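You operate a simulated robot arm through the tools that you are given. There is no shell and no other tool.

Carry out the task below with a simulated robot arm. There is one attempt and no reset: what you move stays moved.

TASK
Put things in order on the front of the fixture table. At the end: the black round brush stands where the black shim stood; the green pad stands where the black round brush stood; the green filter disc from the front of the fixture table stands on top of the purple binder (marked "PLANS"); the black shim from the front of the fixture table stands where the green filter disc stood; whatever was shut is shut again. Leave all else as you found it, and nothing knocked over.

It is judged by the outcome, as a careful person would: the job done as asked, and still so three seconds after it is handed in. It fails if anything else is knocked over, pushed out of place, dropped, spilled or broken.

THE ROBOT
A 6-joint arm with a two-finger gripper, fixed in place. Base frame: the origin is at the foot of the arm, x ahead of it, y to its left, z up; the work surface is at about z = 0. Lengths are in mm, angles in degrees, forces in N, time in s.
With the tool pointing down near the work surface it reaches from about 180 to 480 mm from the base axis. Its first joint turns from -66.0 to 66.0 degrees. Payload 1.76 kg.
Tool frame: the origin (TCP) lies between the finger pads and is the grasp point; the fingertips stand 29 mm ahead of it; z points along the fingers, y is the line along which they close. The gripper opens to 82 mm; its body begins 58 mm behind the TCP.
Orientation is that of the tool frame in the base frame, as a unit quaternion [x, y, z, w]. With the fingers straight down and closing along the base's y, the tool's x points along the base's -x, its y along +y and its z along -z.

THE INTERFACE
- The arm moves only by the tool send_rows. Its argument "rows" is a list of rows, each an object (a shift or turn left out is 0, a gripper value left out holds the last) with "offset": the shift along the tool's x, y, z in mm, a list of three; "delta_rot": the turn, a rotation vector about the tool's x, y, z in degrees, a list of three; "fingers": the finger opening in mm, from 0 to 82. In form: [{"offset": [dx, dy, dz], "delta_rot": [wx, wy, wz], "fingers": fingers}, ...]. A call has 1 to 20 rows; each row is the pose to reach, as a shift and turn from the pose commanded when the call began, along the tool's axes at that moment. Rows are played at 5 a second. More than 50 mm and 8.6 degrees between two rows, or a gripper value outside its range, and nothing of the call is played. Where a pose cannot be reached the arm comes as near as it can. A force on the tool above 40 N (or 10 N above the force at the start of the call, whichever is more), or a blocked arm, ends the call early, and 0.2 s more pass. The fingers move at their own pace (about 203.5 mm/s each) and stop on an object; they squeeze with about 29 N. The grip force told is the motor's: it shows also when the fingers shut on nothing. Time passes only in rows, and 0.2 s behind the last, so rows that repeat a pose let the fingers close. The reply holds the time, the measured pose of the TCP, the force on the tool along the base axes, the opening and the grip force, in the units named above and with some noise, with the torque about the TCP (base axes, N m) and any sound that the robot's microphone picked up.
- Cameras (640 x 400 px; columns grow to the right, rows downward): "scene" is fixed at [70.5, 343.1, 431.6]; the picture's right is [-0.59, -0.81, 0.00], its down [-0.48, 0.35, -0.80] and it looks along [0.65, -0.47, -0.60] (base axes); focal length 214 px, centre (320, 200). "wrist" rides on the gripper at [79, 4, -89] in the tool frame; the picture's right is [-0.05, 1.00, 0.00], its down [-0.71, -0.04, -0.71] and it looks along [-0.71, -0.04, 0.71] (tool axes); focal length 256 px, centre (320, 200). There is no depth. A picture from a camera that has moved, and an enlarged one, comes with that camera's place and axes in the base frame and with its lens. The place of the scene camera against the robot may be out by one fixed shift of up to 12 mm in any direction.
- camera(camera): a new picture of that camera. It takes no simulated time.
- inspect(camera, box): a new picture of the part [left, top, right, bottom] of that camera's present view, enlarged. It takes no simulated time.
- sign_off(): hands the job in; it is judged then, once.

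Places have to be worked out from the pictures, the camera data and where the tool is seen. Open the gripper and draw the arm clear of the work before you hand the job in, unless the task says otherwise.

The tools are called after ">>>" as name(argument=value, ...) on one line, values as JSON. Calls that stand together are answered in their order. send_rows: Moves the arm, as the interface text tells. Its arguments: {"type":"object","properties":{"rows":{"type":"array","items":{"type":"object","properties":{"offset":{"type":"array","items":{"type":"number"}},"delta_rot":{"type":"array","items":{"type":"number"}},"fingers":{"type":"number"}}}}},"required":["rows"]} The other tools are called the same way: camera (camera) takes a picture; inspect (camera, box) takes an enlarged picture of a part of a camera's view; sign_off () hands the job in.

At the start:

```text
time_s: 0.0
tool_pos: [240.4, 31.6, 326.7]
orientation: [0.0, 1.0, 0.0, 0.0]
wrist_force: [0.5, 0.3, 0.1]
torque: [0.03, 0.01, 0.01]
opening: 81.8
finger_force: 0.0
```

scene: 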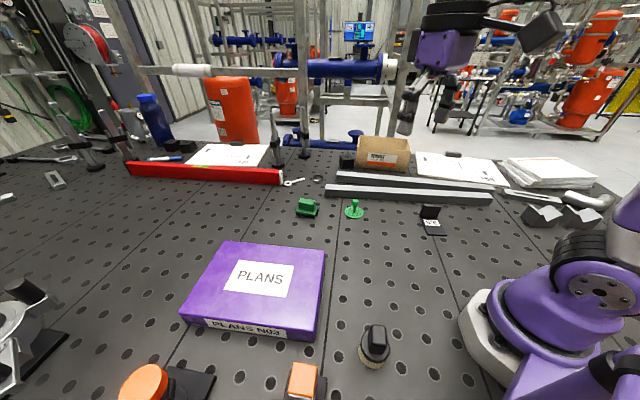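
wrist: 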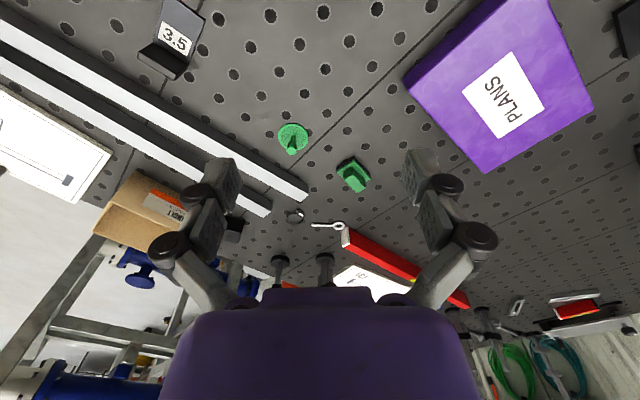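

I'll start by taking closer looks at the objects in both views before moving anything.

>>> inspect(camera="scene", box=[270, 180, 470, 305])

>>> inspect(camera="scene", box=[160, 230, 440, 400])

>>> inspect(camera="wrist", box=[120, 0, 440, 200])

>>> inspect(camera="wrist", box=[380, 0, 640, 180])

```text
3.20 times, centred on (370, 242) of scene
camera zoom: at [70.5, 343.1, 431.6], right [-0.59, -0.81, 0.0], down [-0.48, 0.35, -0.8], along [0.65, -0.47, -0.6], focal length 686 px, centre (160, 64)
```

zoom: 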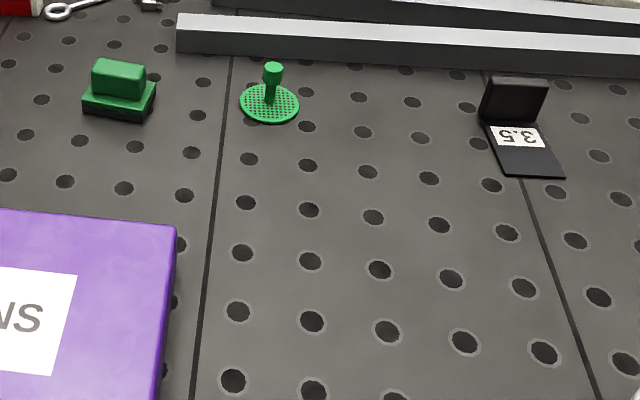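

```text
2.29 times, centred on (300, 315) of scene
camera zoom: at [70.5, 343.1, 431.6], right [-0.59, -0.81, 0.0], down [-0.48, 0.35, -0.8], along [0.65, -0.47, -0.6], focal length 490 px, centre (366, -63)
```

zoom: 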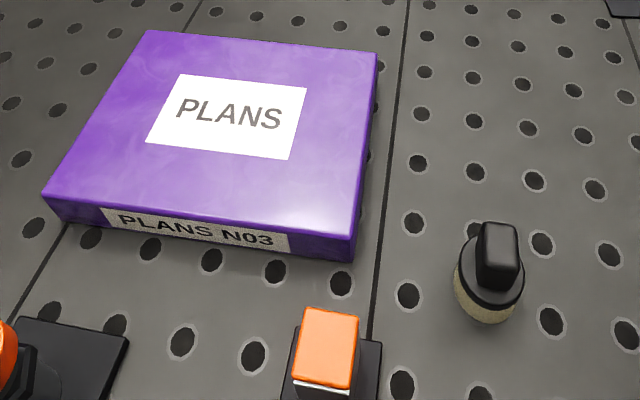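

```text
2.00 times, centred on (280, 100) of wrist
camera zoom: at [161.5, 34.8, 416.3], right [0.05, 1.0, 0.0], down [0.71, -0.04, 0.71], along [0.71, -0.04, -0.71], focal length 512 px, centre (400, 400)
```

zoom: 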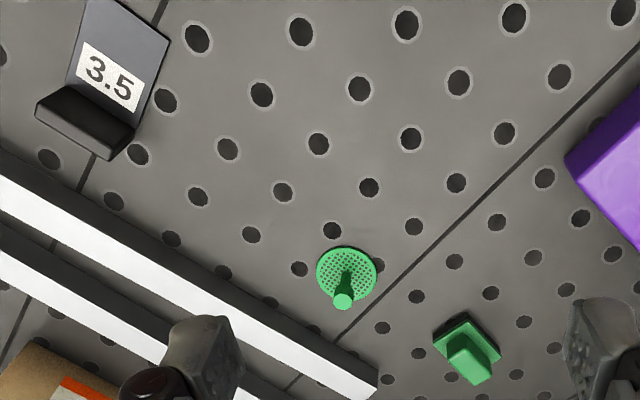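

```text
2.22 times, centred on (510, 90) of wrist
camera zoom: at [161.5, 34.8, 416.3], right [0.05, 1.0, 0.0], down [0.71, -0.04, 0.71], along [0.71, -0.04, -0.71], focal length 569 px, centre (-102, 444)
```

zoom: 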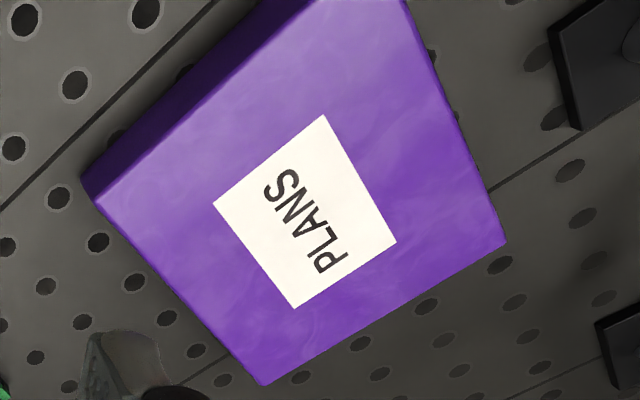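

The brush is near (113, 210), the shim near (235, -165), the disc near (411, -28) and the pad near (497, 88), by rough estimates that differ by about 15 mm between the two cameras. I'll move over the work at safe height, toward the disc, to look closer with the wrist camera.

>>> send_rows(rows=[{"offset": [-18, -12, 25]}, {"offset": [-36, -24, 50]}, {"offset": [-54, -36, 75]}, {"offset": [-72, -48, 100]}, {"offset": [-90, -60, 127]}, {"offset": [-90, -60, 127]}])

>>> camera(camera="wrist")

>>> camera(camera="scene")

```text
time_s: 1.4
tool_pos: [332.3, -28.8, 200.0]
orientation: [0.0, 1.0, 0.0, 0.0]
wrist_force: [-0.1, 0.8, 0.4]
torque: [0.02, 0.03, 0.02]
opening: 81.9
finger_force: 0.1
```

```text
taken
camera wrist: at [252.0, -25.1, 289.3], right [0.05, 1.0, 0.0], down [0.71, -0.04, 0.71], along [0.71, -0.04, -0.71], focal length 256 px, centre (320, 200)
```

wrist: 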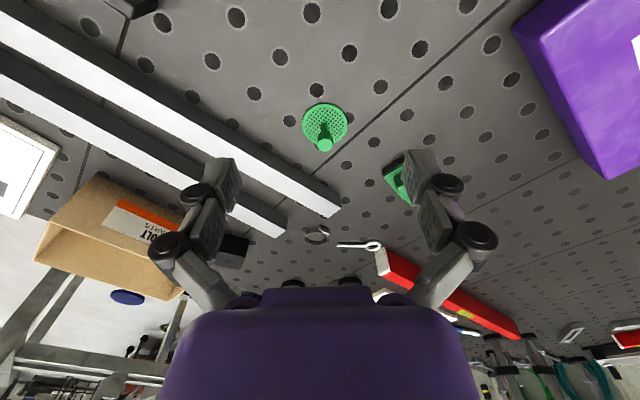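

```text
taken
```

scene: 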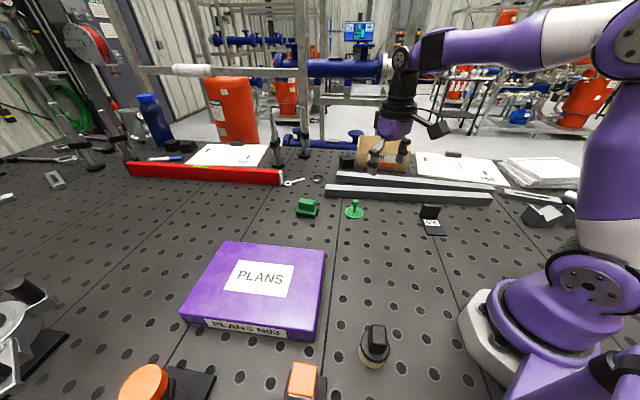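

>>> inspect(camera="wrist", box=[220, 60, 460, 210])

>>> inspect(camera="scene", box=[290, 170, 380, 226])

>>> inspect(camera="scene", box=[390, 180, 470, 230])

```text
2.67 times, centred on (340, 135) of wrist
camera zoom: at [252.0, -25.1, 289.3], right [0.05, 1.0, 0.0], down [0.71, -0.04, 0.71], along [0.71, -0.04, -0.71], focal length 683 px, centre (267, 373)
```

zoom: 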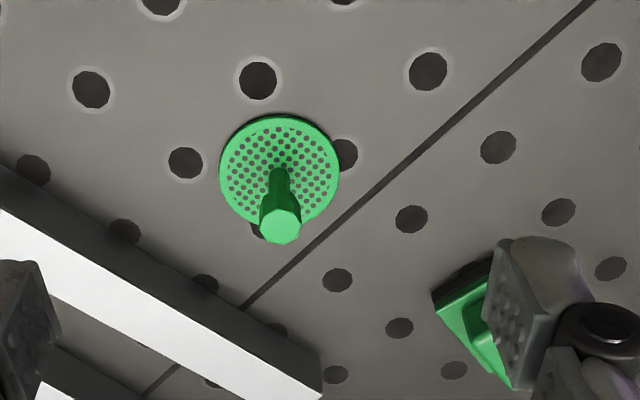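

```text
7.11 times, centred on (335, 198) of scene
camera zoom: at [70.5, 343.1, 431.6], right [-0.59, -0.81, 0.0], down [-0.48, 0.35, -0.8], along [0.65, -0.47, -0.6], focal length 1525 px, centre (213, 214)
```

zoom: 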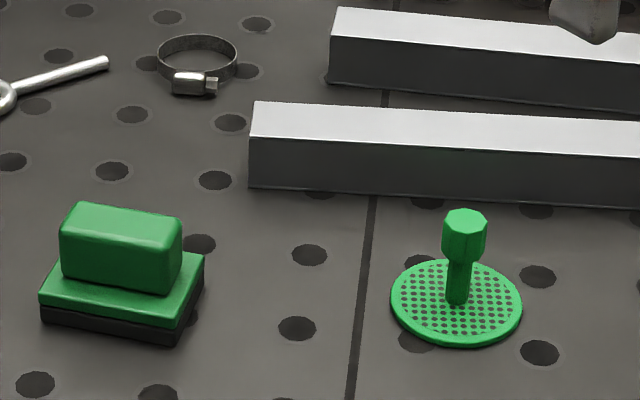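

```text
8.00 times, centred on (430, 205) of scene
camera zoom: at [70.5, 343.1, 431.6], right [-0.59, -0.81, 0.0], down [-0.48, 0.35, -0.8], along [0.65, -0.47, -0.6], focal length 1716 px, centre (-560, 160)
```

zoom: 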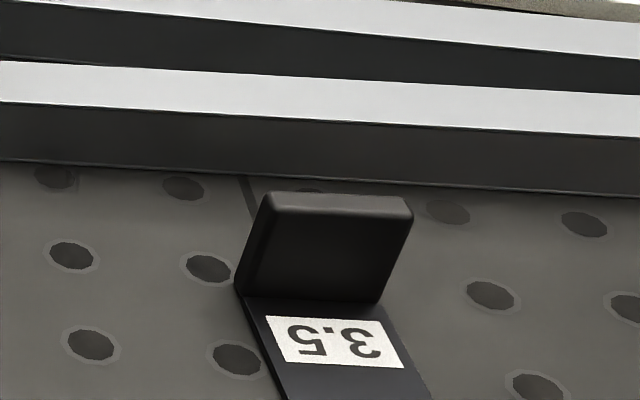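

The disc shows a thin post with a knob (top about z 48), its centre near (409, -27.5). I'll move above it and stop with fingertips well over the knob to check alignment.

>>> send_rows(rows=[{"offset": [-26, 0.4, 20]}, {"offset": [-52, 0.8, 45]}, {"offset": [-77.5, 1.3, 70]}, {"offset": [-77.5, 1.3, 90]}, {"offset": [-77.5, 1.3, 90]}])

>>> camera(camera="wrist")

>>> inspect(camera="scene", box=[290, 130, 450, 230])

```text
time_s: 2.6
tool_pos: [409.2, -28.1, 109.8]
orientation: [-0.001, 1.0, 0.0, -0.001]
wrist_force: [0.1, -0.7, 0.4]
torque: [-0.04, 0.02, 0.02]
opening: 81.8
finger_force: 0.1
```

```text
taken
camera wrist: at [329.3, -24.4, 199.5], right [0.05, 1.0, 0.0], down [0.71, -0.04, 0.71], along [0.71, -0.04, -0.71], focal length 256 px, centre (320, 200)
```

wrist: 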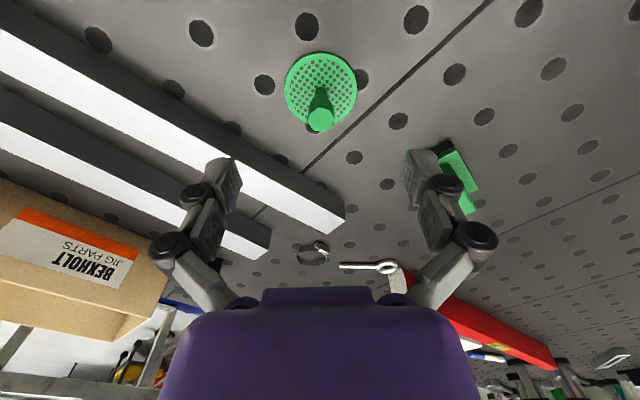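

```text
4.00 times, centred on (370, 180) of scene
camera zoom: at [70.5, 343.1, 431.6], right [-0.59, -0.81, 0.0], down [-0.48, 0.35, -0.8], along [0.65, -0.47, -0.6], focal length 858 px, centre (120, 280)
```

zoom: 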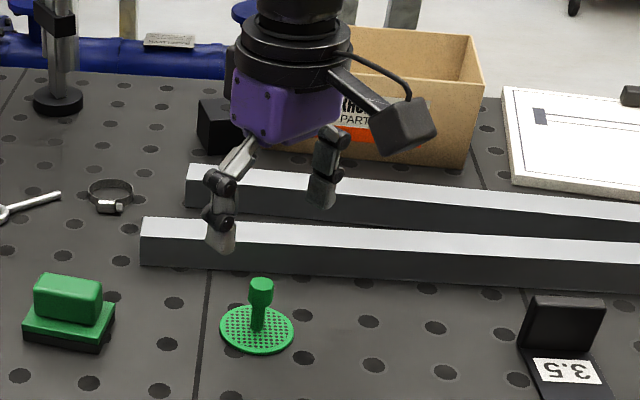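

The knob is centred between the fingers (disc at about (407.5, -28)). I'll lower straight down to TCP z ≈ 43 with the gripper open and check before closing.

>>> send_rows(rows=[{"offset": [1, 0, 20]}, {"offset": [1.5, 0, 40]}, {"offset": [1.5, 0, 55]}, {"offset": [1.5, 0, 67]}, {"offset": [1.5, 0, 67]}])

>>> camera(camera="wrist")

>>> inspect(camera="scene", box=[290, 130, 450, 230])

```text
time_s: 3.8
tool_pos: [406.4, -28.2, 41.6]
orientation: [-0.001, 1.0, 0.0, 0.0]
wrist_force: [-0.5, 0.6, 0.2]
torque: [0.0, 0.01, 0.02]
opening: 82.2
finger_force: 0.0
```

```text
taken
camera wrist: at [327.5, -24.2, 132.0], right [0.05, 1.0, 0.0], down [0.71, -0.04, 0.71], along [0.71, -0.04, -0.71], focal length 256 px, centre (320, 200)
```

wrist: 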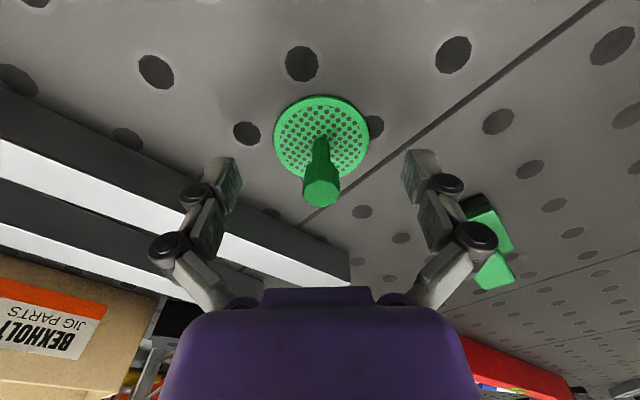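

```text
4.00 times, centred on (370, 180) of scene
camera zoom: at [70.5, 343.1, 431.6], right [-0.59, -0.81, 0.0], down [-0.48, 0.35, -0.8], along [0.65, -0.47, -0.6], focal length 858 px, centre (120, 280)
```

zoom: 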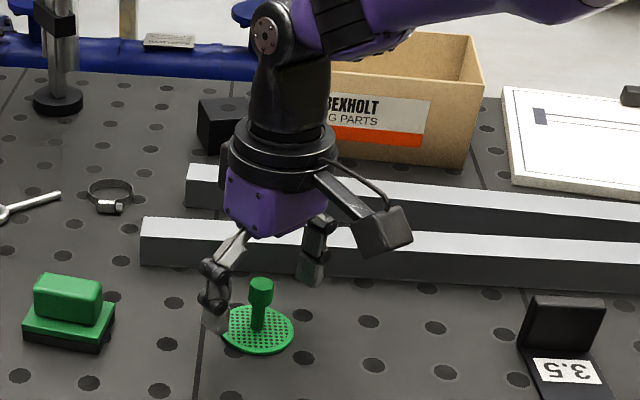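

The knob sits mid-way between the fingers, and the disc centre works out to about (406, -28). Closing the gripper on the knob.

>>> send_rows(rows=[{"offset": [0, 0, 0], "fingers": 40}, {"offset": [0, 0, 0], "fingers": 20}, {"offset": [0, 0, 0], "fingers": 5}, {"offset": [0, 0, 0], "fingers": 5}, {"offset": [0, 0, 0], "fingers": 5}])

>>> camera(camera="wrist")

```text
time_s: 5.0
tool_pos: [407.7, -29.9, 42.7]
orientation: [0.0, 1.0, 0.0, 0.001]
wrist_force: [0.1, -0.6, 8.7]
torque: [-0.07, -0.04, -0.01]
opening: 15.1
finger_force: 29.0
```

```text
taken
camera wrist: at [327.7, -24.2, 132.4], right [0.05, 1.0, 0.0], down [0.7, -0.04, 0.71], along [0.71, -0.04, -0.71], focal length 256 px, centre (320, 200)
```

wrist: 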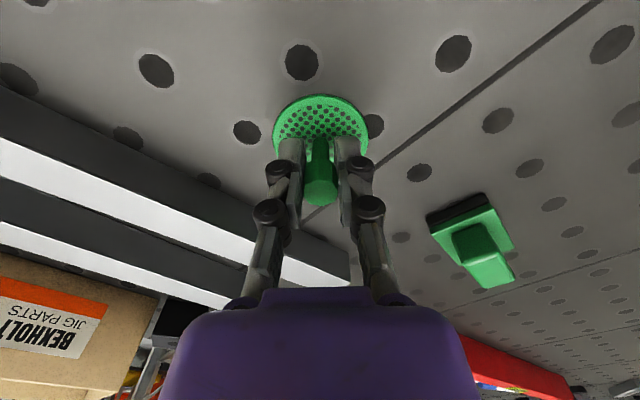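

Gripped at 15 mm. I'll lift slowly and straight up, then check that the disc hangs level; I'll also zoom on the pad from here for its position.

>>> inspect(camera="wrist", box=[400, 170, 560, 300])

>>> send_rows(rows=[{"offset": [0, 0, -5]}, {"offset": [0, 0, -15]}, {"offset": [0, 0, -30]}, {"offset": [0, 0, -50]}, {"offset": [0, 0, -75]}, {"offset": [0, 0, -100]}, {"offset": [0, 0, -120]}, {"offset": [0, 0, -120]}])

>>> camera(camera="wrist")

>>> camera(camera="scene")

```text
3.08 times, centred on (480, 235) of wrist
camera zoom: at [327.7, -24.2, 132.4], right [0.05, 1.0, 0.0], down [0.7, -0.04, 0.71], along [0.71, -0.04, -0.71], focal length 788 px, centre (-172, 92)
```

zoom: 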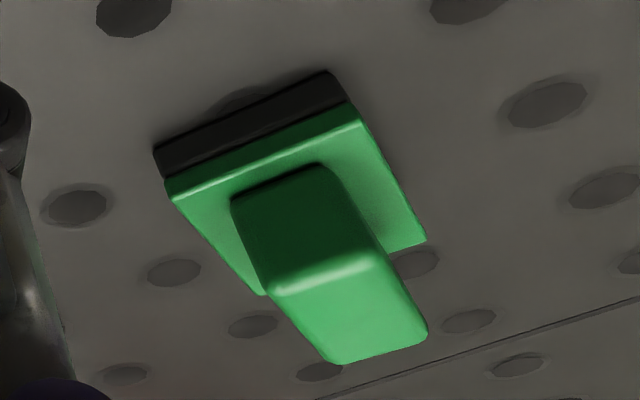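

```text
time_s: 6.8
tool_pos: [407.7, -29.1, 164.1]
orientation: [0.0, 1.0, 0.0, -0.001]
wrist_force: [-0.5, -0.4, 0.2]
torque: [-0.02, -0.03, 0.02]
opening: 15.3
finger_force: 28.8
```

```text
taken
camera wrist: at [327.8, -24.5, 253.2], right [0.05, 1.0, 0.0], down [0.71, -0.04, 0.71], along [0.71, -0.04, -0.71], focal length 256 px, centre (320, 200)
```

wrist: 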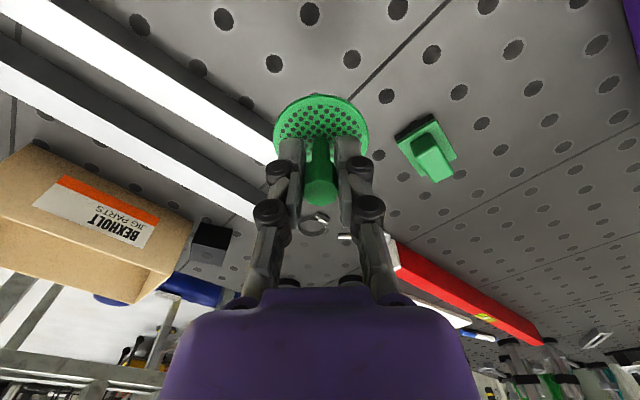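

```text
taken
```

scene: 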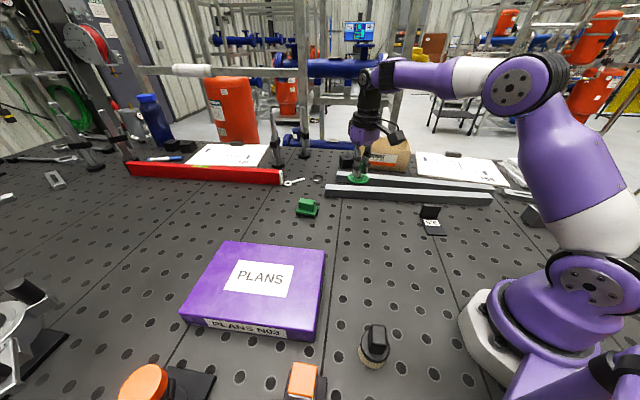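

The disc hangs level in the grip, its bottom about 42.5 mm below the TCP. I'll carry it high toward the binder's near side and look at the binder from there.

>>> send_rows(rows=[{"offset": [14, 25, -6]}, {"offset": [28, 50, -12]}, {"offset": [42, 76, -18]}, {"offset": [56, 102, -24]}, {"offset": [70, 128, -30]}, {"offset": [84, 154, -36]}, {"offset": [98, 180, -36]}, {"offset": [112, 204, -36]}, {"offset": [127, 229, -36]}, {"offset": [127, 229, -36]}])

>>> camera(camera="wrist")

>>> camera(camera="scene")

```text
time_s: 9.0
tool_pos: [279.9, 202.1, 197.6]
orientation: [0.0, 1.0, 0.0, -0.001]
wrist_force: [0.2, -0.2, 0.1]
torque: [-0.02, -0.01, 0.02]
opening: 15.4
finger_force: 29.0
```

```text
taken
camera wrist: at [200.9, 206.4, 287.8], right [0.05, 1.0, 0.0], down [0.71, -0.04, 0.71], along [0.71, -0.04, -0.71], focal length 256 px, centre (320, 200)
```

wrist: 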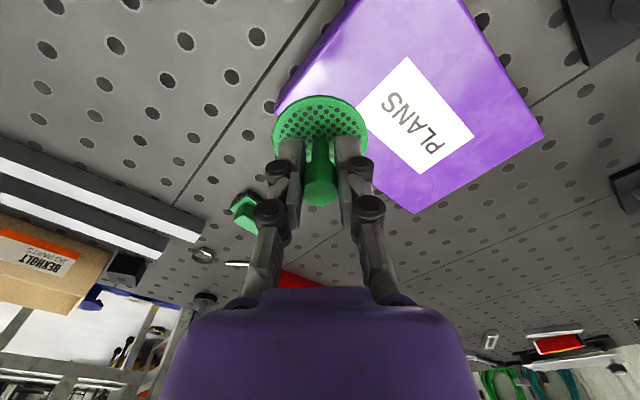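

```text
taken
```

scene: 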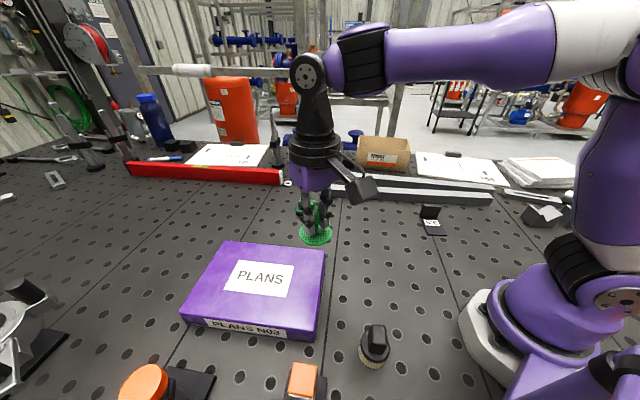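

The binder top lies roughly between (319,154), (489,333), (364,452) and (190,273), about 30–37 mm high. I'll move the disc over (310, 266), well inside the top, and descend to leave a gap of about 20 mm, then check.

>>> send_rows(rows=[{"offset": [-10, 22, 0]}, {"offset": [-20, 44, 0]}, {"offset": [-30, 64, 10]}, {"offset": [-30, 64, 35]}, {"offset": [-30, 64, 60]}, {"offset": [-30, 64, 85]}, {"offset": [-30, 64, 98]}, {"offset": [-30, 64, 98]}])

>>> inspect(camera="scene", box=[160, 180, 400, 350])

>>> camera(camera="wrist")

```text
time_s: 10.8
tool_pos: [310.3, 264.5, 99.5]
orientation: [0.0, 1.0, 0.0, 0.001]
wrist_force: [0.7, 0.4, 0.5]
torque: [-0.04, 0.0, 0.03]
opening: 15.6
finger_force: 29.3
```

```text
2.35 times, centred on (280, 265) of scene
camera zoom: at [70.5, 343.1, 431.6], right [-0.59, -0.81, 0.0], down [-0.48, 0.35, -0.8], along [0.65, -0.47, -0.6], focal length 505 px, centre (414, 47)
```

zoom: 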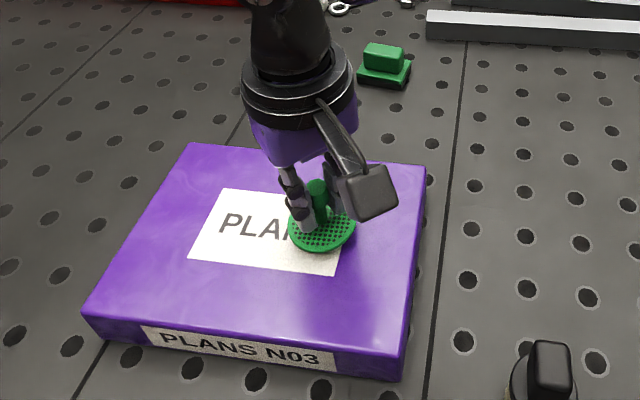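

```text
taken
camera wrist: at [230.1, 268.8, 189.6], right [0.05, 1.0, 0.0], down [0.71, -0.04, 0.71], along [0.71, -0.04, -0.71], focal length 256 px, centre (320, 200)
```

wrist: 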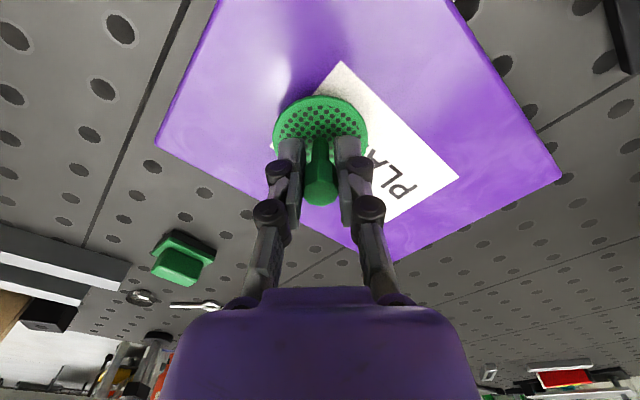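

Disc is well inside the binder's top. Lowering gently in small steps to feel for contact.

>>> send_rows(rows=[{"offset": [0, 0, 5]}, {"offset": [0, 0, 10]}, {"offset": [0, 0, 14]}, {"offset": [0, 0, 16]}, {"offset": [0, 0, 16]}])

>>> inspect(camera="scene", box=[220, 200, 340, 290])

```text
time_s: 12.0
tool_pos: [310.3, 264.6, 85.9]
orientation: [0.0, 1.0, 0.001, 0.002]
wrist_force: [-1.5, -2.4, 20.9]
torque: [-0.08, -0.16, -0.01]
opening: 15.5
finger_force: 29.2
```

```text
4.44 times, centred on (280, 245) of scene
camera zoom: at [70.5, 343.0, 431.6], right [-0.59, -0.81, 0.0], down [-0.48, 0.35, -0.8], along [0.65, -0.47, -0.6], focal length 953 px, centre (498, 0)
```

zoom: 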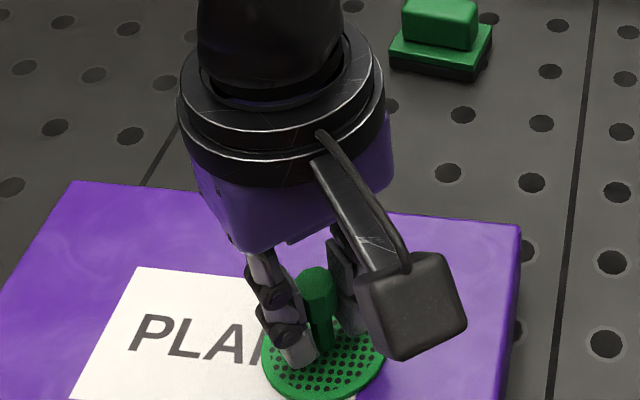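

Contact felt (about 21 N up at z ≈ 86), so the disc is on the binder top. I'll ease off slightly, then open the fingers and rise.

>>> send_rows(rows=[{"offset": [0, 0, -1.5]}, {"offset": [0, 0, -2.2]}, {"offset": [0, 0, -2.2]}])

```text
time_s: 12.8
tool_pos: [309.9, 265.5, 85.2]
orientation: [0.001, 1.0, 0.0, -0.001]
wrist_force: [0.0, 0.2, 1.6]
torque: [0.02, -0.03, 0.0]
opening: 15.4
finger_force: 29.0
```

The load on the binder is now about 1.6 N; I'll open the fingers and then rise straight up.

>>> send_rows(rows=[{"offset": [0, 0, 0], "fingers": 25}, {"offset": [0, 0, 0], "fingers": 50}, {"offset": [0, 0, 0], "fingers": 80}, {"offset": [0, 0, -2], "fingers": 80}, {"offset": [0, 0, -15], "fingers": 80}, {"offset": [0, 0, -35], "fingers": 80}, {"offset": [0, 0, -65], "fingers": 80}, {"offset": [0, 0, -100], "fingers": 80}, {"offset": [0, 0, -100], "fingers": 80}])

>>> camera(camera="wrist")

>>> camera(camera="scene")

```text
time_s: 14.8
tool_pos: [310.0, 265.4, 186.5]
orientation: [-0.001, 1.0, -0.001, 0.001]
wrist_force: [0.1, -0.1, -0.1]
torque: [0.02, 0.01, -0.02]
opening: 80.1
finger_force: 0.0
```

```text
taken
camera wrist: at [230.1, 269.6, 276.9], right [0.05, 1.0, 0.0], down [0.71, -0.04, 0.71], along [0.71, -0.04, -0.71], focal length 256 px, centre (320, 200)
```

wrist: 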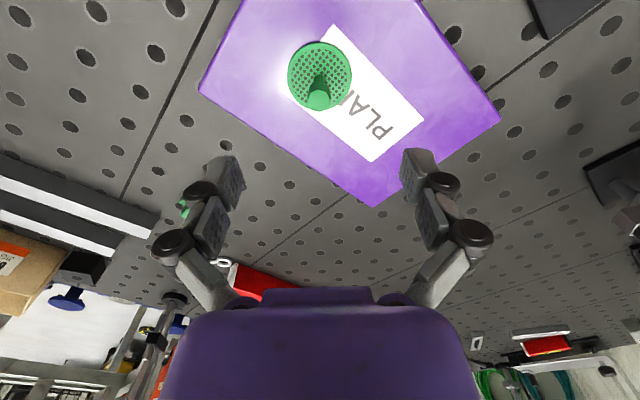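

```text
taken
```

scene: 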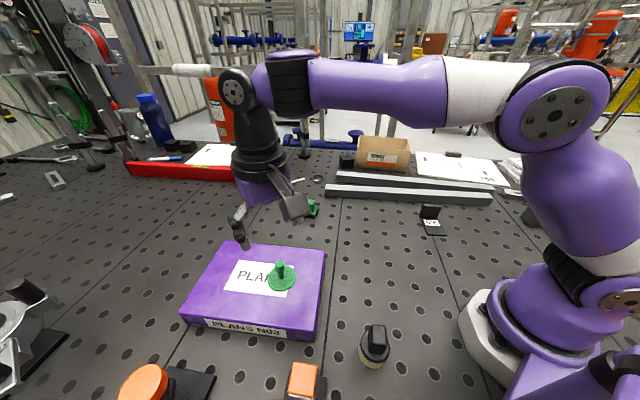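

The disc stands on the binder. Next I'll swing back toward the shim at safe height and look at it with the wrist camera.

>>> send_rows(rows=[{"offset": [10, -33, -10]}, {"offset": [21, -66, -20]}, {"offset": [32, -99, -30]}, {"offset": [43, -132, -44]}, {"offset": [54, -165, -44]}, {"offset": [65, -198, -44]}, {"offset": [76, -231, -44]}, {"offset": [87, -264, -44]}, {"offset": [98, -297, -44]}, {"offset": [109, -330, -44]}, {"offset": [120, -363, -44]}, {"offset": [130, -395, -44]}, {"offset": [130, -395, -44]}])

>>> camera(camera="wrist")

>>> camera(camera="scene")

```text
time_s: 17.6
tool_pos: [179.8, -129.7, 230.9]
orientation: [0.0, 1.0, -0.001, 0.0]
wrist_force: [0.4, 0.2, -1.1]
torque: [-0.02, 0.02, 0.0]
opening: 79.8
finger_force: 0.1
```

```text
taken
camera wrist: at [99.8, -125.9, 320.0], right [0.05, 1.0, 0.0], down [0.71, -0.04, 0.71], along [0.71, -0.04, -0.71], focal length 256 px, centre (320, 200)
```

wrist: 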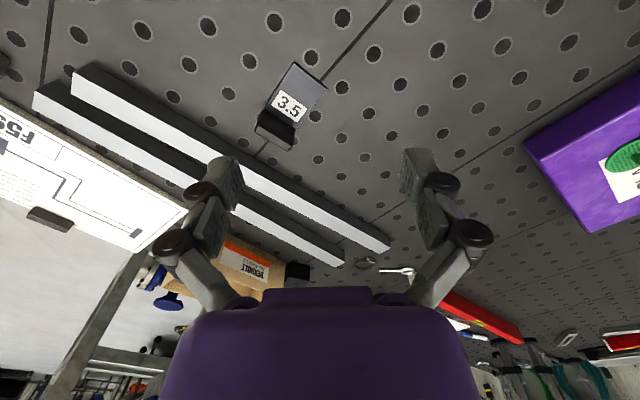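

```text
taken
```

scene: 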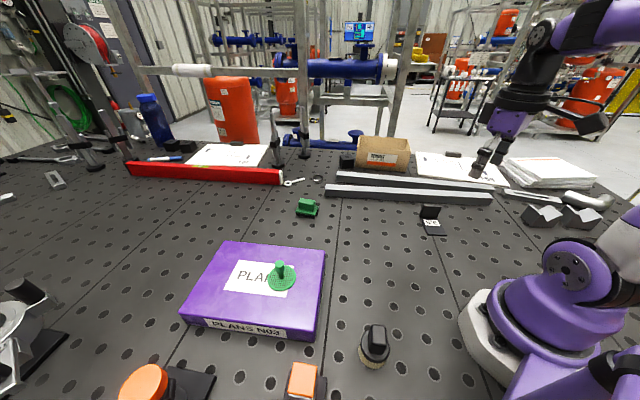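

>>> inspect(camera="wrist", box=[240, 50, 340, 155])

>>> inspect(camera="scene", box=[405, 190, 465, 240])

```text
3.81 times, centred on (290, 102) of wrist
camera zoom: at [99.8, -125.9, 320.0], right [0.05, 1.0, 0.0], down [0.71, -0.04, 0.71], along [0.71, -0.04, -0.71], focal length 975 px, centre (434, 571)
```

zoom: 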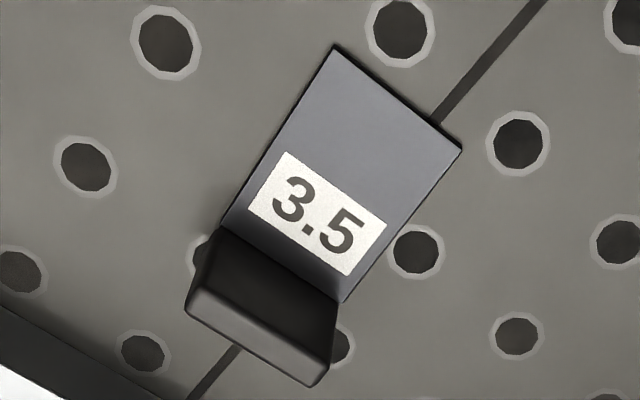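

```text
8.00 times, centred on (435, 215) of scene
camera zoom: at [70.5, 343.1, 431.6], right [-0.59, -0.81, 0.0], down [-0.48, 0.35, -0.8], along [0.65, -0.47, -0.6], focal length 1716 px, centre (-600, 80)
```

zoom: 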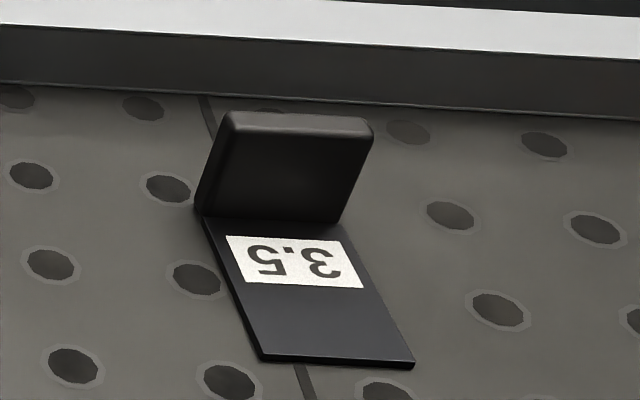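

The shim's plate is aligned at about -40°, its upright tab (about 11 mm thick, 50 mm wide, top near z 46) centred near (266.6, -190). I'll turn the tool 50° so the fingers close across the tab's thickness and move above it.

>>> send_rows(rows=[{"offset": [-12, -9, 10], "delta_rot": [0, 0, -8]}, {"offset": [-25, -17, 20], "delta_rot": [0, 0, -16]}, {"offset": [-38, -26, 30], "delta_rot": [0, 0, -24]}, {"offset": [-50, -35, 42], "delta_rot": [0, 0, -32]}, {"offset": [-63, -44, 55], "delta_rot": [0, 0, -40]}, {"offset": [-75, -52, 68], "delta_rot": [0, 0, -48]}, {"offset": [-87, -60.5, 80], "delta_rot": [0, 0, -50]}, {"offset": [-87, -60.5, 80], "delta_rot": [0, 0, -50]}])

>>> camera(camera="wrist")

>>> camera(camera="scene")

```text
time_s: 19.4
tool_pos: [267.9, -190.0, 150.2]
orientation: [-0.423, 0.906, 0.0, 0.001]
wrist_force: [-0.2, 0.1, -0.1]
torque: [0.0, 0.01, 0.0]
opening: 80.2
finger_force: 0.0
```

```text
taken
camera wrist: at [213.4, -248.8, 240.2], right [-0.73, 0.68, 0.0], down [0.48, 0.52, 0.71], along [0.48, 0.52, -0.71], focal length 256 px, centre (320, 200)
```

wrist: 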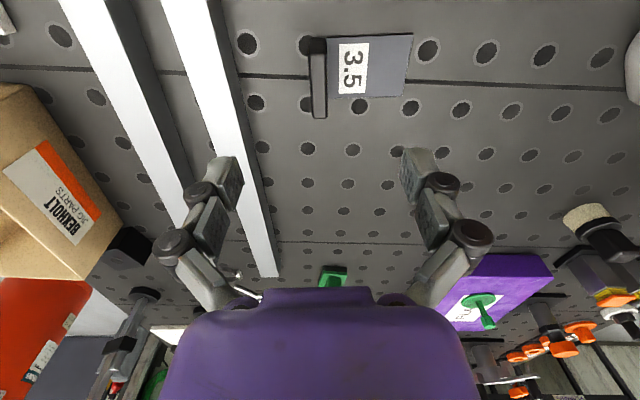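

```text
taken
```

scene: 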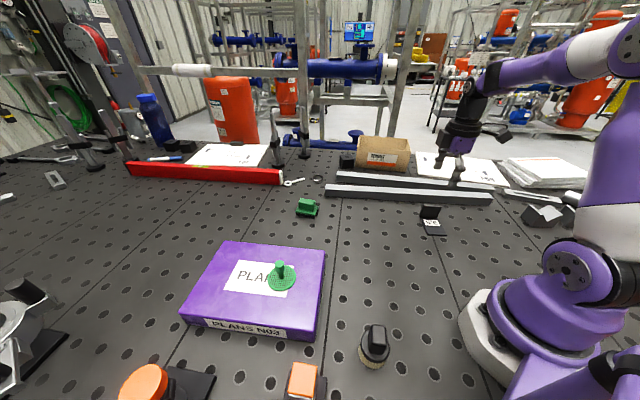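

>>> inspect(camera="wrist", box=[270, 20, 430, 130])

```text
3.64 times, centred on (350, 75) of wrist
camera zoom: at [213.4, -248.8, 240.2], right [-0.73, 0.68, 0.0], down [0.48, 0.52, 0.71], along [0.48, 0.52, -0.71], focal length 931 px, centre (211, 654)
```

zoom: 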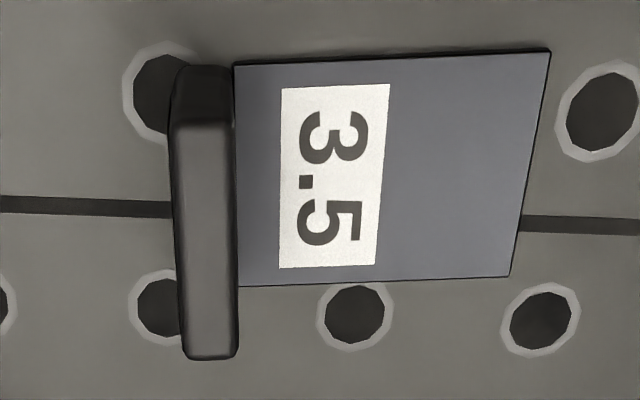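

All views agree: shim plate centre including tab ≈ (240.6, -169), tab centre ≈ (266.7, -191.7). I'll narrow the fingers to 45 mm for clearance from the bar and descend around the tab, staying well above the plate.

>>> send_rows(rows=[{"offset": [2, 0, 0], "fingers": 45}, {"offset": [2, 0, 15], "fingers": 45}, {"offset": [2, 0, 35], "fingers": 45}, {"offset": [2, 0, 55], "fingers": 45}, {"offset": [2, 0, 72], "fingers": 45}, {"offset": [2, 0, 86], "fingers": 45}, {"offset": [2, 0, 97], "fingers": 45}, {"offset": [2, 0, 97], "fingers": 45}])

>>> camera(camera="wrist")

>>> inspect(camera="scene", box=[380, 140, 500, 240])

```text
time_s: 21.2
tool_pos: [265.3, -192.9, 54.4]
orientation: [-0.423, 0.906, 0.0, 0.0]
wrist_force: [0.5, 0.8, 0.6]
torque: [-0.01, -0.05, 0.03]
opening: 45.0
finger_force: 0.0
```

```text
taken
camera wrist: at [210.9, -250.5, 143.6], right [-0.73, 0.68, 0.0], down [0.48, 0.52, 0.71], along [0.48, 0.52, -0.71], focal length 256 px, centre (320, 200)
```

wrist: 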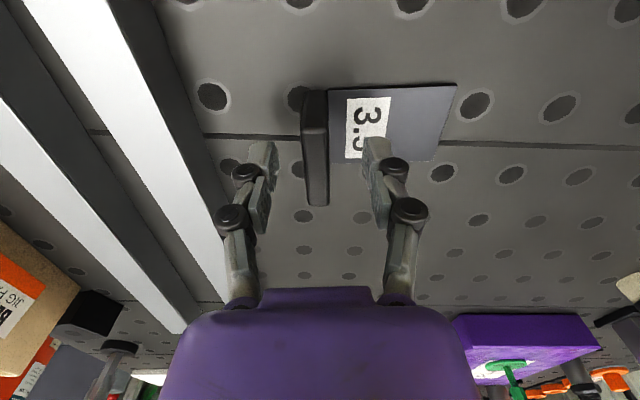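

```text
4.00 times, centred on (440, 190) of scene
camera zoom: at [70.5, 343.1, 431.6], right [-0.59, -0.81, 0.0], down [-0.48, 0.35, -0.8], along [0.65, -0.47, -0.6], focal length 858 px, centre (-160, 240)
```

zoom: 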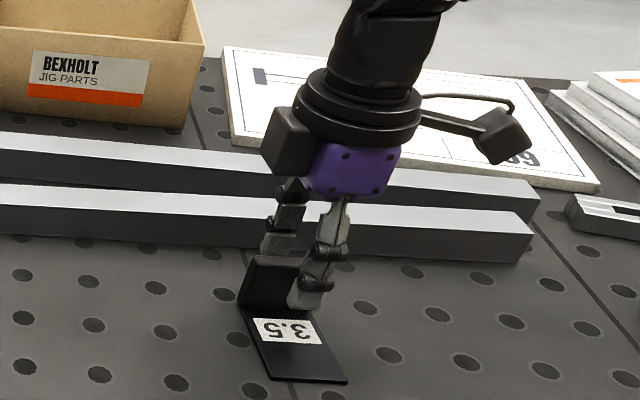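

The tab is centred between the fingers with the tips clear of the plate. Closing on the tab.

>>> send_rows(rows=[{"offset": [0, 0, 0], "fingers": 30}, {"offset": [0, 0, 0], "fingers": 18}, {"offset": [0, 0, 0], "fingers": 4}, {"offset": [0, 0, 0], "fingers": 4}, {"offset": [0, 0, 0], "fingers": 4}])

>>> camera(camera="wrist")

>>> inspect(camera="scene", box=[380, 140, 500, 240])

```text
time_s: 22.4
tool_pos: [266.0, -192.1, 53.9]
orientation: [-0.423, 0.906, -0.001, -0.001]
wrist_force: [-1.4, 0.2, 2.6]
torque: [0.03, -0.02, 0.0]
opening: 12.5
finger_force: 29.1
```

```text
taken
camera wrist: at [210.9, -250.6, 143.8], right [-0.73, 0.68, 0.0], down [0.48, 0.52, 0.71], along [0.48, 0.52, -0.71], focal length 256 px, centre (320, 200)
```

wrist: 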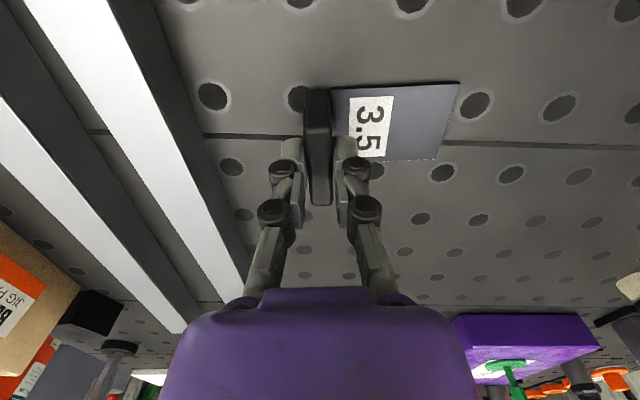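

```text
4.00 times, centred on (440, 190) of scene
camera zoom: at [70.5, 343.1, 431.6], right [-0.59, -0.81, 0.0], down [-0.48, 0.35, -0.8], along [0.65, -0.47, -0.6], focal length 858 px, centre (-160, 240)
```

zoom: 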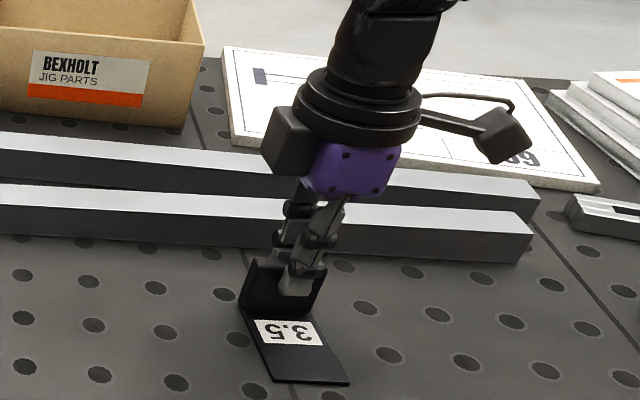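

Gripped at 12.5 mm. I'll lift a little and check that the shim stays level.

>>> send_rows(rows=[{"offset": [0, 0, -3]}, {"offset": [0, 0, -8]}, {"offset": [0, 0, -15]}, {"offset": [0, 0, -25]}, {"offset": [0, 0, -25]}])

>>> camera(camera="wrist")

>>> inspect(camera="scene", box=[380, 140, 500, 240])

```text
time_s: 23.6
tool_pos: [266.6, -193.8, 78.2]
orientation: [-0.423, 0.906, 0.0, 0.0]
wrist_force: [-0.9, 0.1, -0.2]
torque: [0.05, -0.02, 0.02]
opening: 12.1
finger_force: 28.5
```

```text
taken
camera wrist: at [211.6, -250.5, 168.5], right [-0.73, 0.68, 0.0], down [0.48, 0.52, 0.71], along [0.48, 0.52, -0.71], focal length 256 px, centre (320, 200)
```

wrist: 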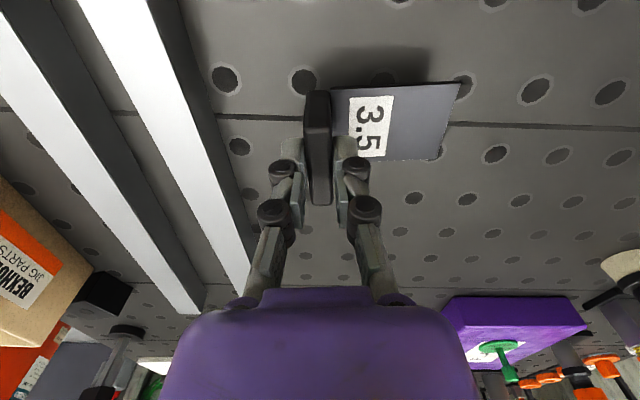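

```text
4.00 times, centred on (440, 190) of scene
camera zoom: at [70.5, 343.1, 431.6], right [-0.59, -0.81, 0.0], down [-0.48, 0.35, -0.8], along [0.65, -0.47, -0.6], focal length 858 px, centre (-160, 240)
```

zoom: 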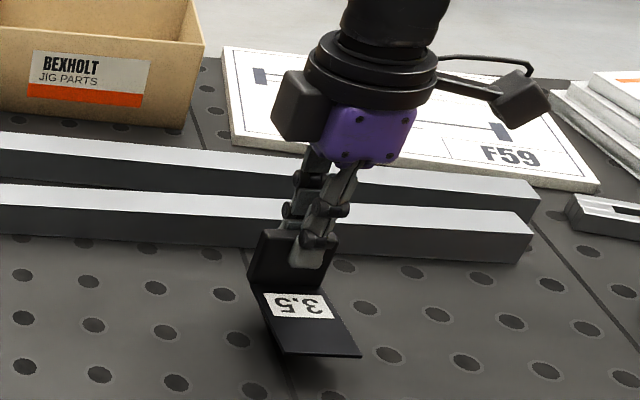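

The shim hangs level. Its centre is about (-25, +23) from the TCP, so I'll raise it and carry it to TCP ≈ (431.5, -51), which puts its centre where the disc stood.

>>> send_rows(rows=[{"offset": [0, 0, -25]}, {"offset": [0, 0, -50]}, {"offset": [-30, -5, -50]}, {"offset": [-60, -10, -50]}, {"offset": [-90, -15, -50]}, {"offset": [-120, -20, -50]}, {"offset": [-150, -25, -50]}, {"offset": [-180, -30, -50]}, {"offset": [-205, -34, -50]}, {"offset": [-215, -35.5, -50]}, {"offset": [-215, -35.5, -50]}])

>>> camera(camera="wrist")

>>> camera(camera="scene")

```text
time_s: 26.0
tool_pos: [431.3, -51.4, 130.0]
orientation: [-0.423, 0.906, 0.0, 0.0]
wrist_force: [0.3, 0.3, -1.1]
torque: [0.02, -0.04, 0.02]
opening: 12.4
finger_force: 28.9
```

```text
taken
camera wrist: at [376.8, -108.9, 219.1], right [-0.73, 0.68, 0.0], down [0.48, 0.52, 0.71], along [0.48, 0.52, -0.71], focal length 256 px, centre (320, 200)
```

wrist: 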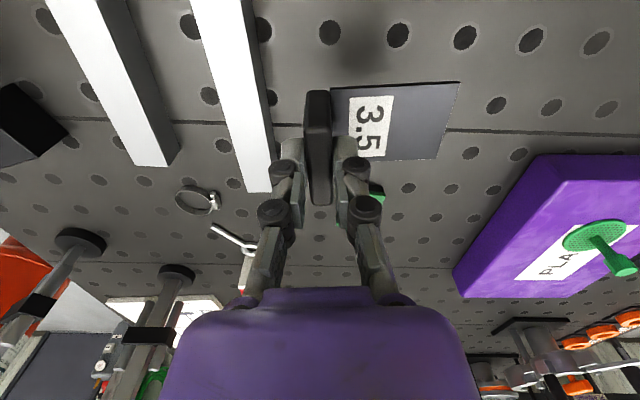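

```text
taken
```

scene: 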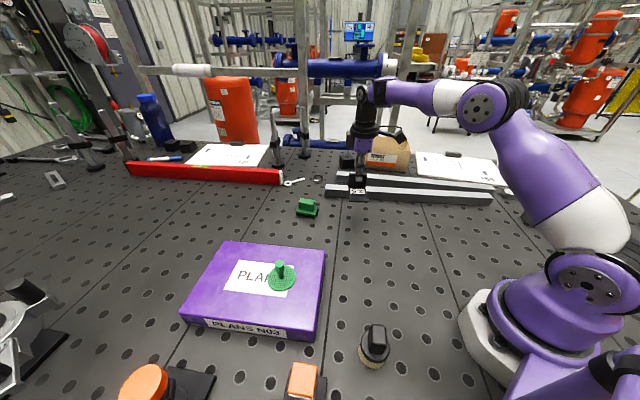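

>>> inspect(camera="wrist", box=[180, 0, 480, 210])

>>> inspect(camera="scene", box=[290, 140, 430, 240])

```text
1.90 times, centred on (330, 105) of wrist
camera zoom: at [376.8, -108.9, 219.1], right [-0.73, 0.68, 0.0], down [0.48, 0.52, 0.71], along [0.48, 0.52, -0.71], focal length 488 px, centre (301, 381)
```

zoom: 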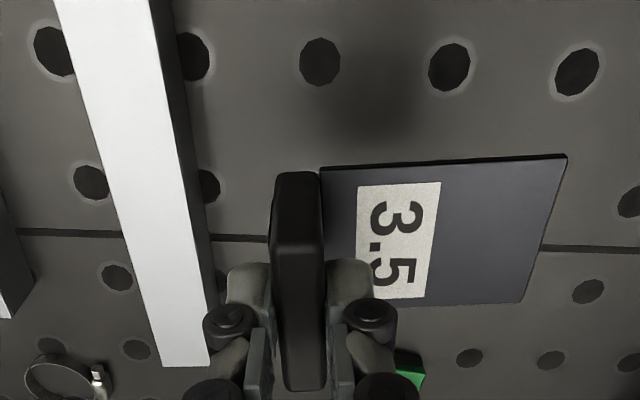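

```text
4.00 times, centred on (360, 190) of scene
camera zoom: at [70.5, 343.1, 431.6], right [-0.59, -0.81, 0.0], down [-0.48, 0.35, -0.8], along [0.65, -0.47, -0.6], focal length 858 px, centre (160, 240)
```

zoom: 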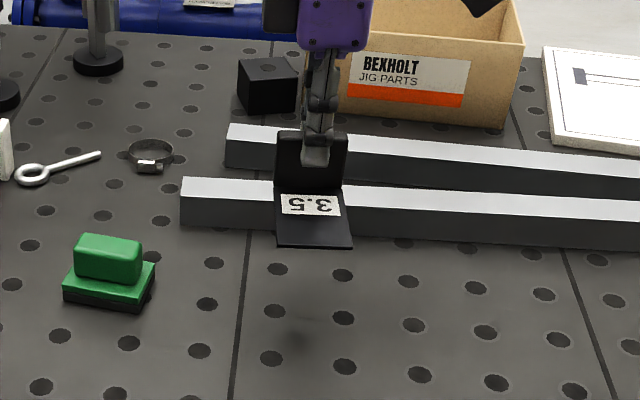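

The carried shim's centre projects to about (404, -28), within 2 mm of the target. I'll correct slightly and lower to just above the surface.

>>> send_rows(rows=[{"offset": [-1, -1.1, 15]}, {"offset": [-1, -1.1, 33]}, {"offset": [-1, -1.1, 50]}, {"offset": [-1, -1.1, 62]}, {"offset": [-1, -1.1, 70]}, {"offset": [-1, -1.1, 70]}])

>>> inspect(camera="scene", box=[290, 140, 430, 240])

```text
time_s: 27.4
tool_pos: [433.7, -51.3, 58.8]
orientation: [-0.422, 0.906, 0.0, 0.0]
wrist_force: [-0.1, 0.4, -1.4]
torque: [0.0, -0.05, -0.02]
opening: 12.4
finger_force: 28.8
```

```text
4.00 times, centred on (360, 190) of scene
camera zoom: at [70.5, 343.1, 431.6], right [-0.59, -0.81, 0.0], down [-0.48, 0.35, -0.8], along [0.65, -0.47, -0.6], focal length 858 px, centre (160, 240)
```

zoom: 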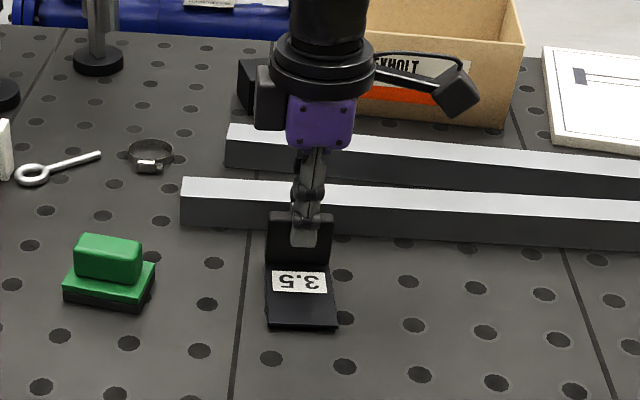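

Close to the surface with no contact yet; lowering in small steps to feel the table.

>>> send_rows(rows=[{"offset": [0, 0, 2]}, {"offset": [0, 0, 4]}, {"offset": [0, 0, 5.5]}, {"offset": [0, 0, 5.5]}])

```text
time_s: 28.4
tool_pos: [432.4, -50.6, 54.6]
orientation: [-0.422, 0.907, -0.001, 0.001]
wrist_force: [-5.7, -1.0, 14.1]
torque: [0.0, 0.27, 0.03]
opening: 12.6
finger_force: 29.3
```

Contact at about 14 N; I'll ease off a millimetre and release, opening only to 30 mm to stay clear of the bar, then rise.

>>> send_rows(rows=[{"offset": [0, 0, -0.8]}, {"offset": [0, 0, -1.2]}, {"offset": [0, 0, -1.2]}])

>>> inspect(camera="scene", box=[290, 140, 430, 240])

```text
time_s: 29.2
tool_pos: [432.6, -50.3, 54.8]
orientation: [-0.422, 0.907, -0.001, 0.0]
wrist_force: [0.6, 0.0, -1.2]
torque: [0.01, 0.03, -0.01]
opening: 12.4
finger_force: 28.8
```

```text
4.00 times, centred on (360, 190) of scene
camera zoom: at [70.5, 343.1, 431.6], right [-0.59, -0.81, 0.0], down [-0.48, 0.35, -0.8], along [0.65, -0.47, -0.6], focal length 858 px, centre (160, 240)
```

zoom: 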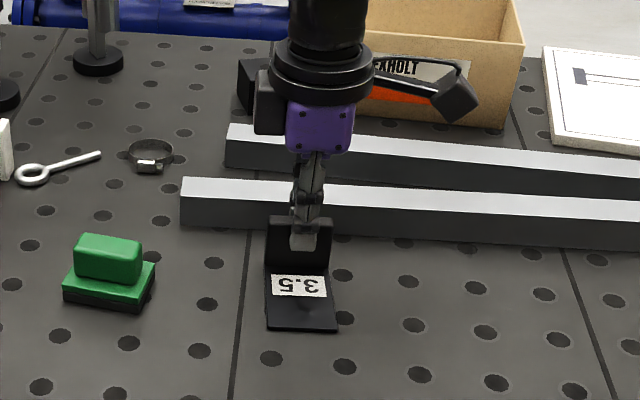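

>>> send_rows(rows=[{"offset": [0, 0, 0.5]}, {"offset": [0, 0, 0.5], "fingers": 20}, {"offset": [0, 0, 0.5], "fingers": 30}, {"offset": [0, 0, 0.5], "fingers": 30}, {"offset": [0, 0, -10], "fingers": 30}, {"offset": [0, 0, -30], "fingers": 30}, {"offset": [0, 0, -60], "fingers": 30}, {"offset": [0, 0, -100], "fingers": 50}, {"offset": [0, 0, -130], "fingers": 80}, {"offset": [0, 0, -130], "fingers": 80}])

>>> camera(camera="wrist")

>>> camera(camera="scene")

```text
time_s: 31.4
tool_pos: [432.5, -52.3, 184.2]
orientation: [-0.422, 0.906, 0.0, 0.0]
wrist_force: [-0.7, -0.8, 0.5]
torque: [-0.01, 0.0, 0.04]
opening: 80.1
finger_force: 0.1
```

```text
taken
camera wrist: at [378.2, -109.5, 274.6], right [-0.73, 0.68, 0.0], down [0.48, 0.52, 0.71], along [0.48, 0.52, -0.71], focal length 256 px, centre (320, 200)
```

wrist: 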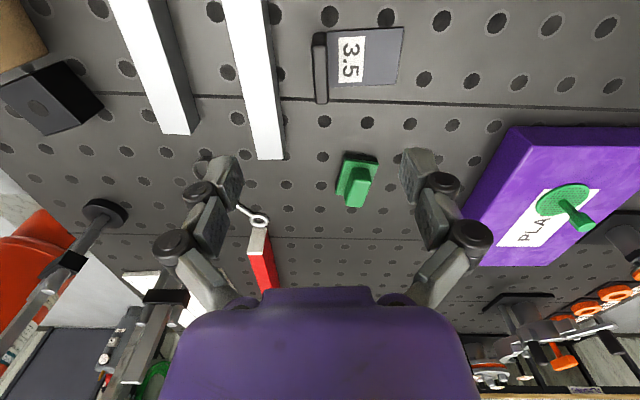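

```text
taken
```

scene: 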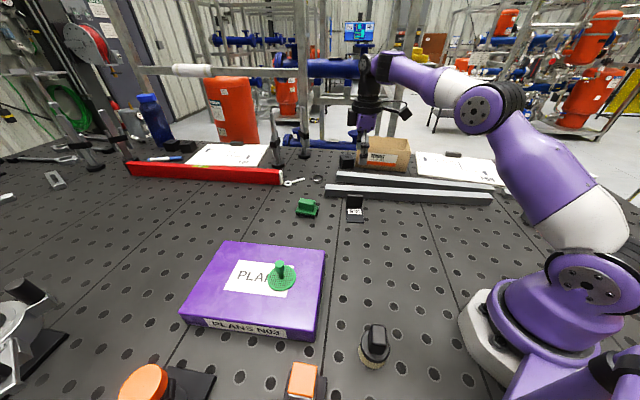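

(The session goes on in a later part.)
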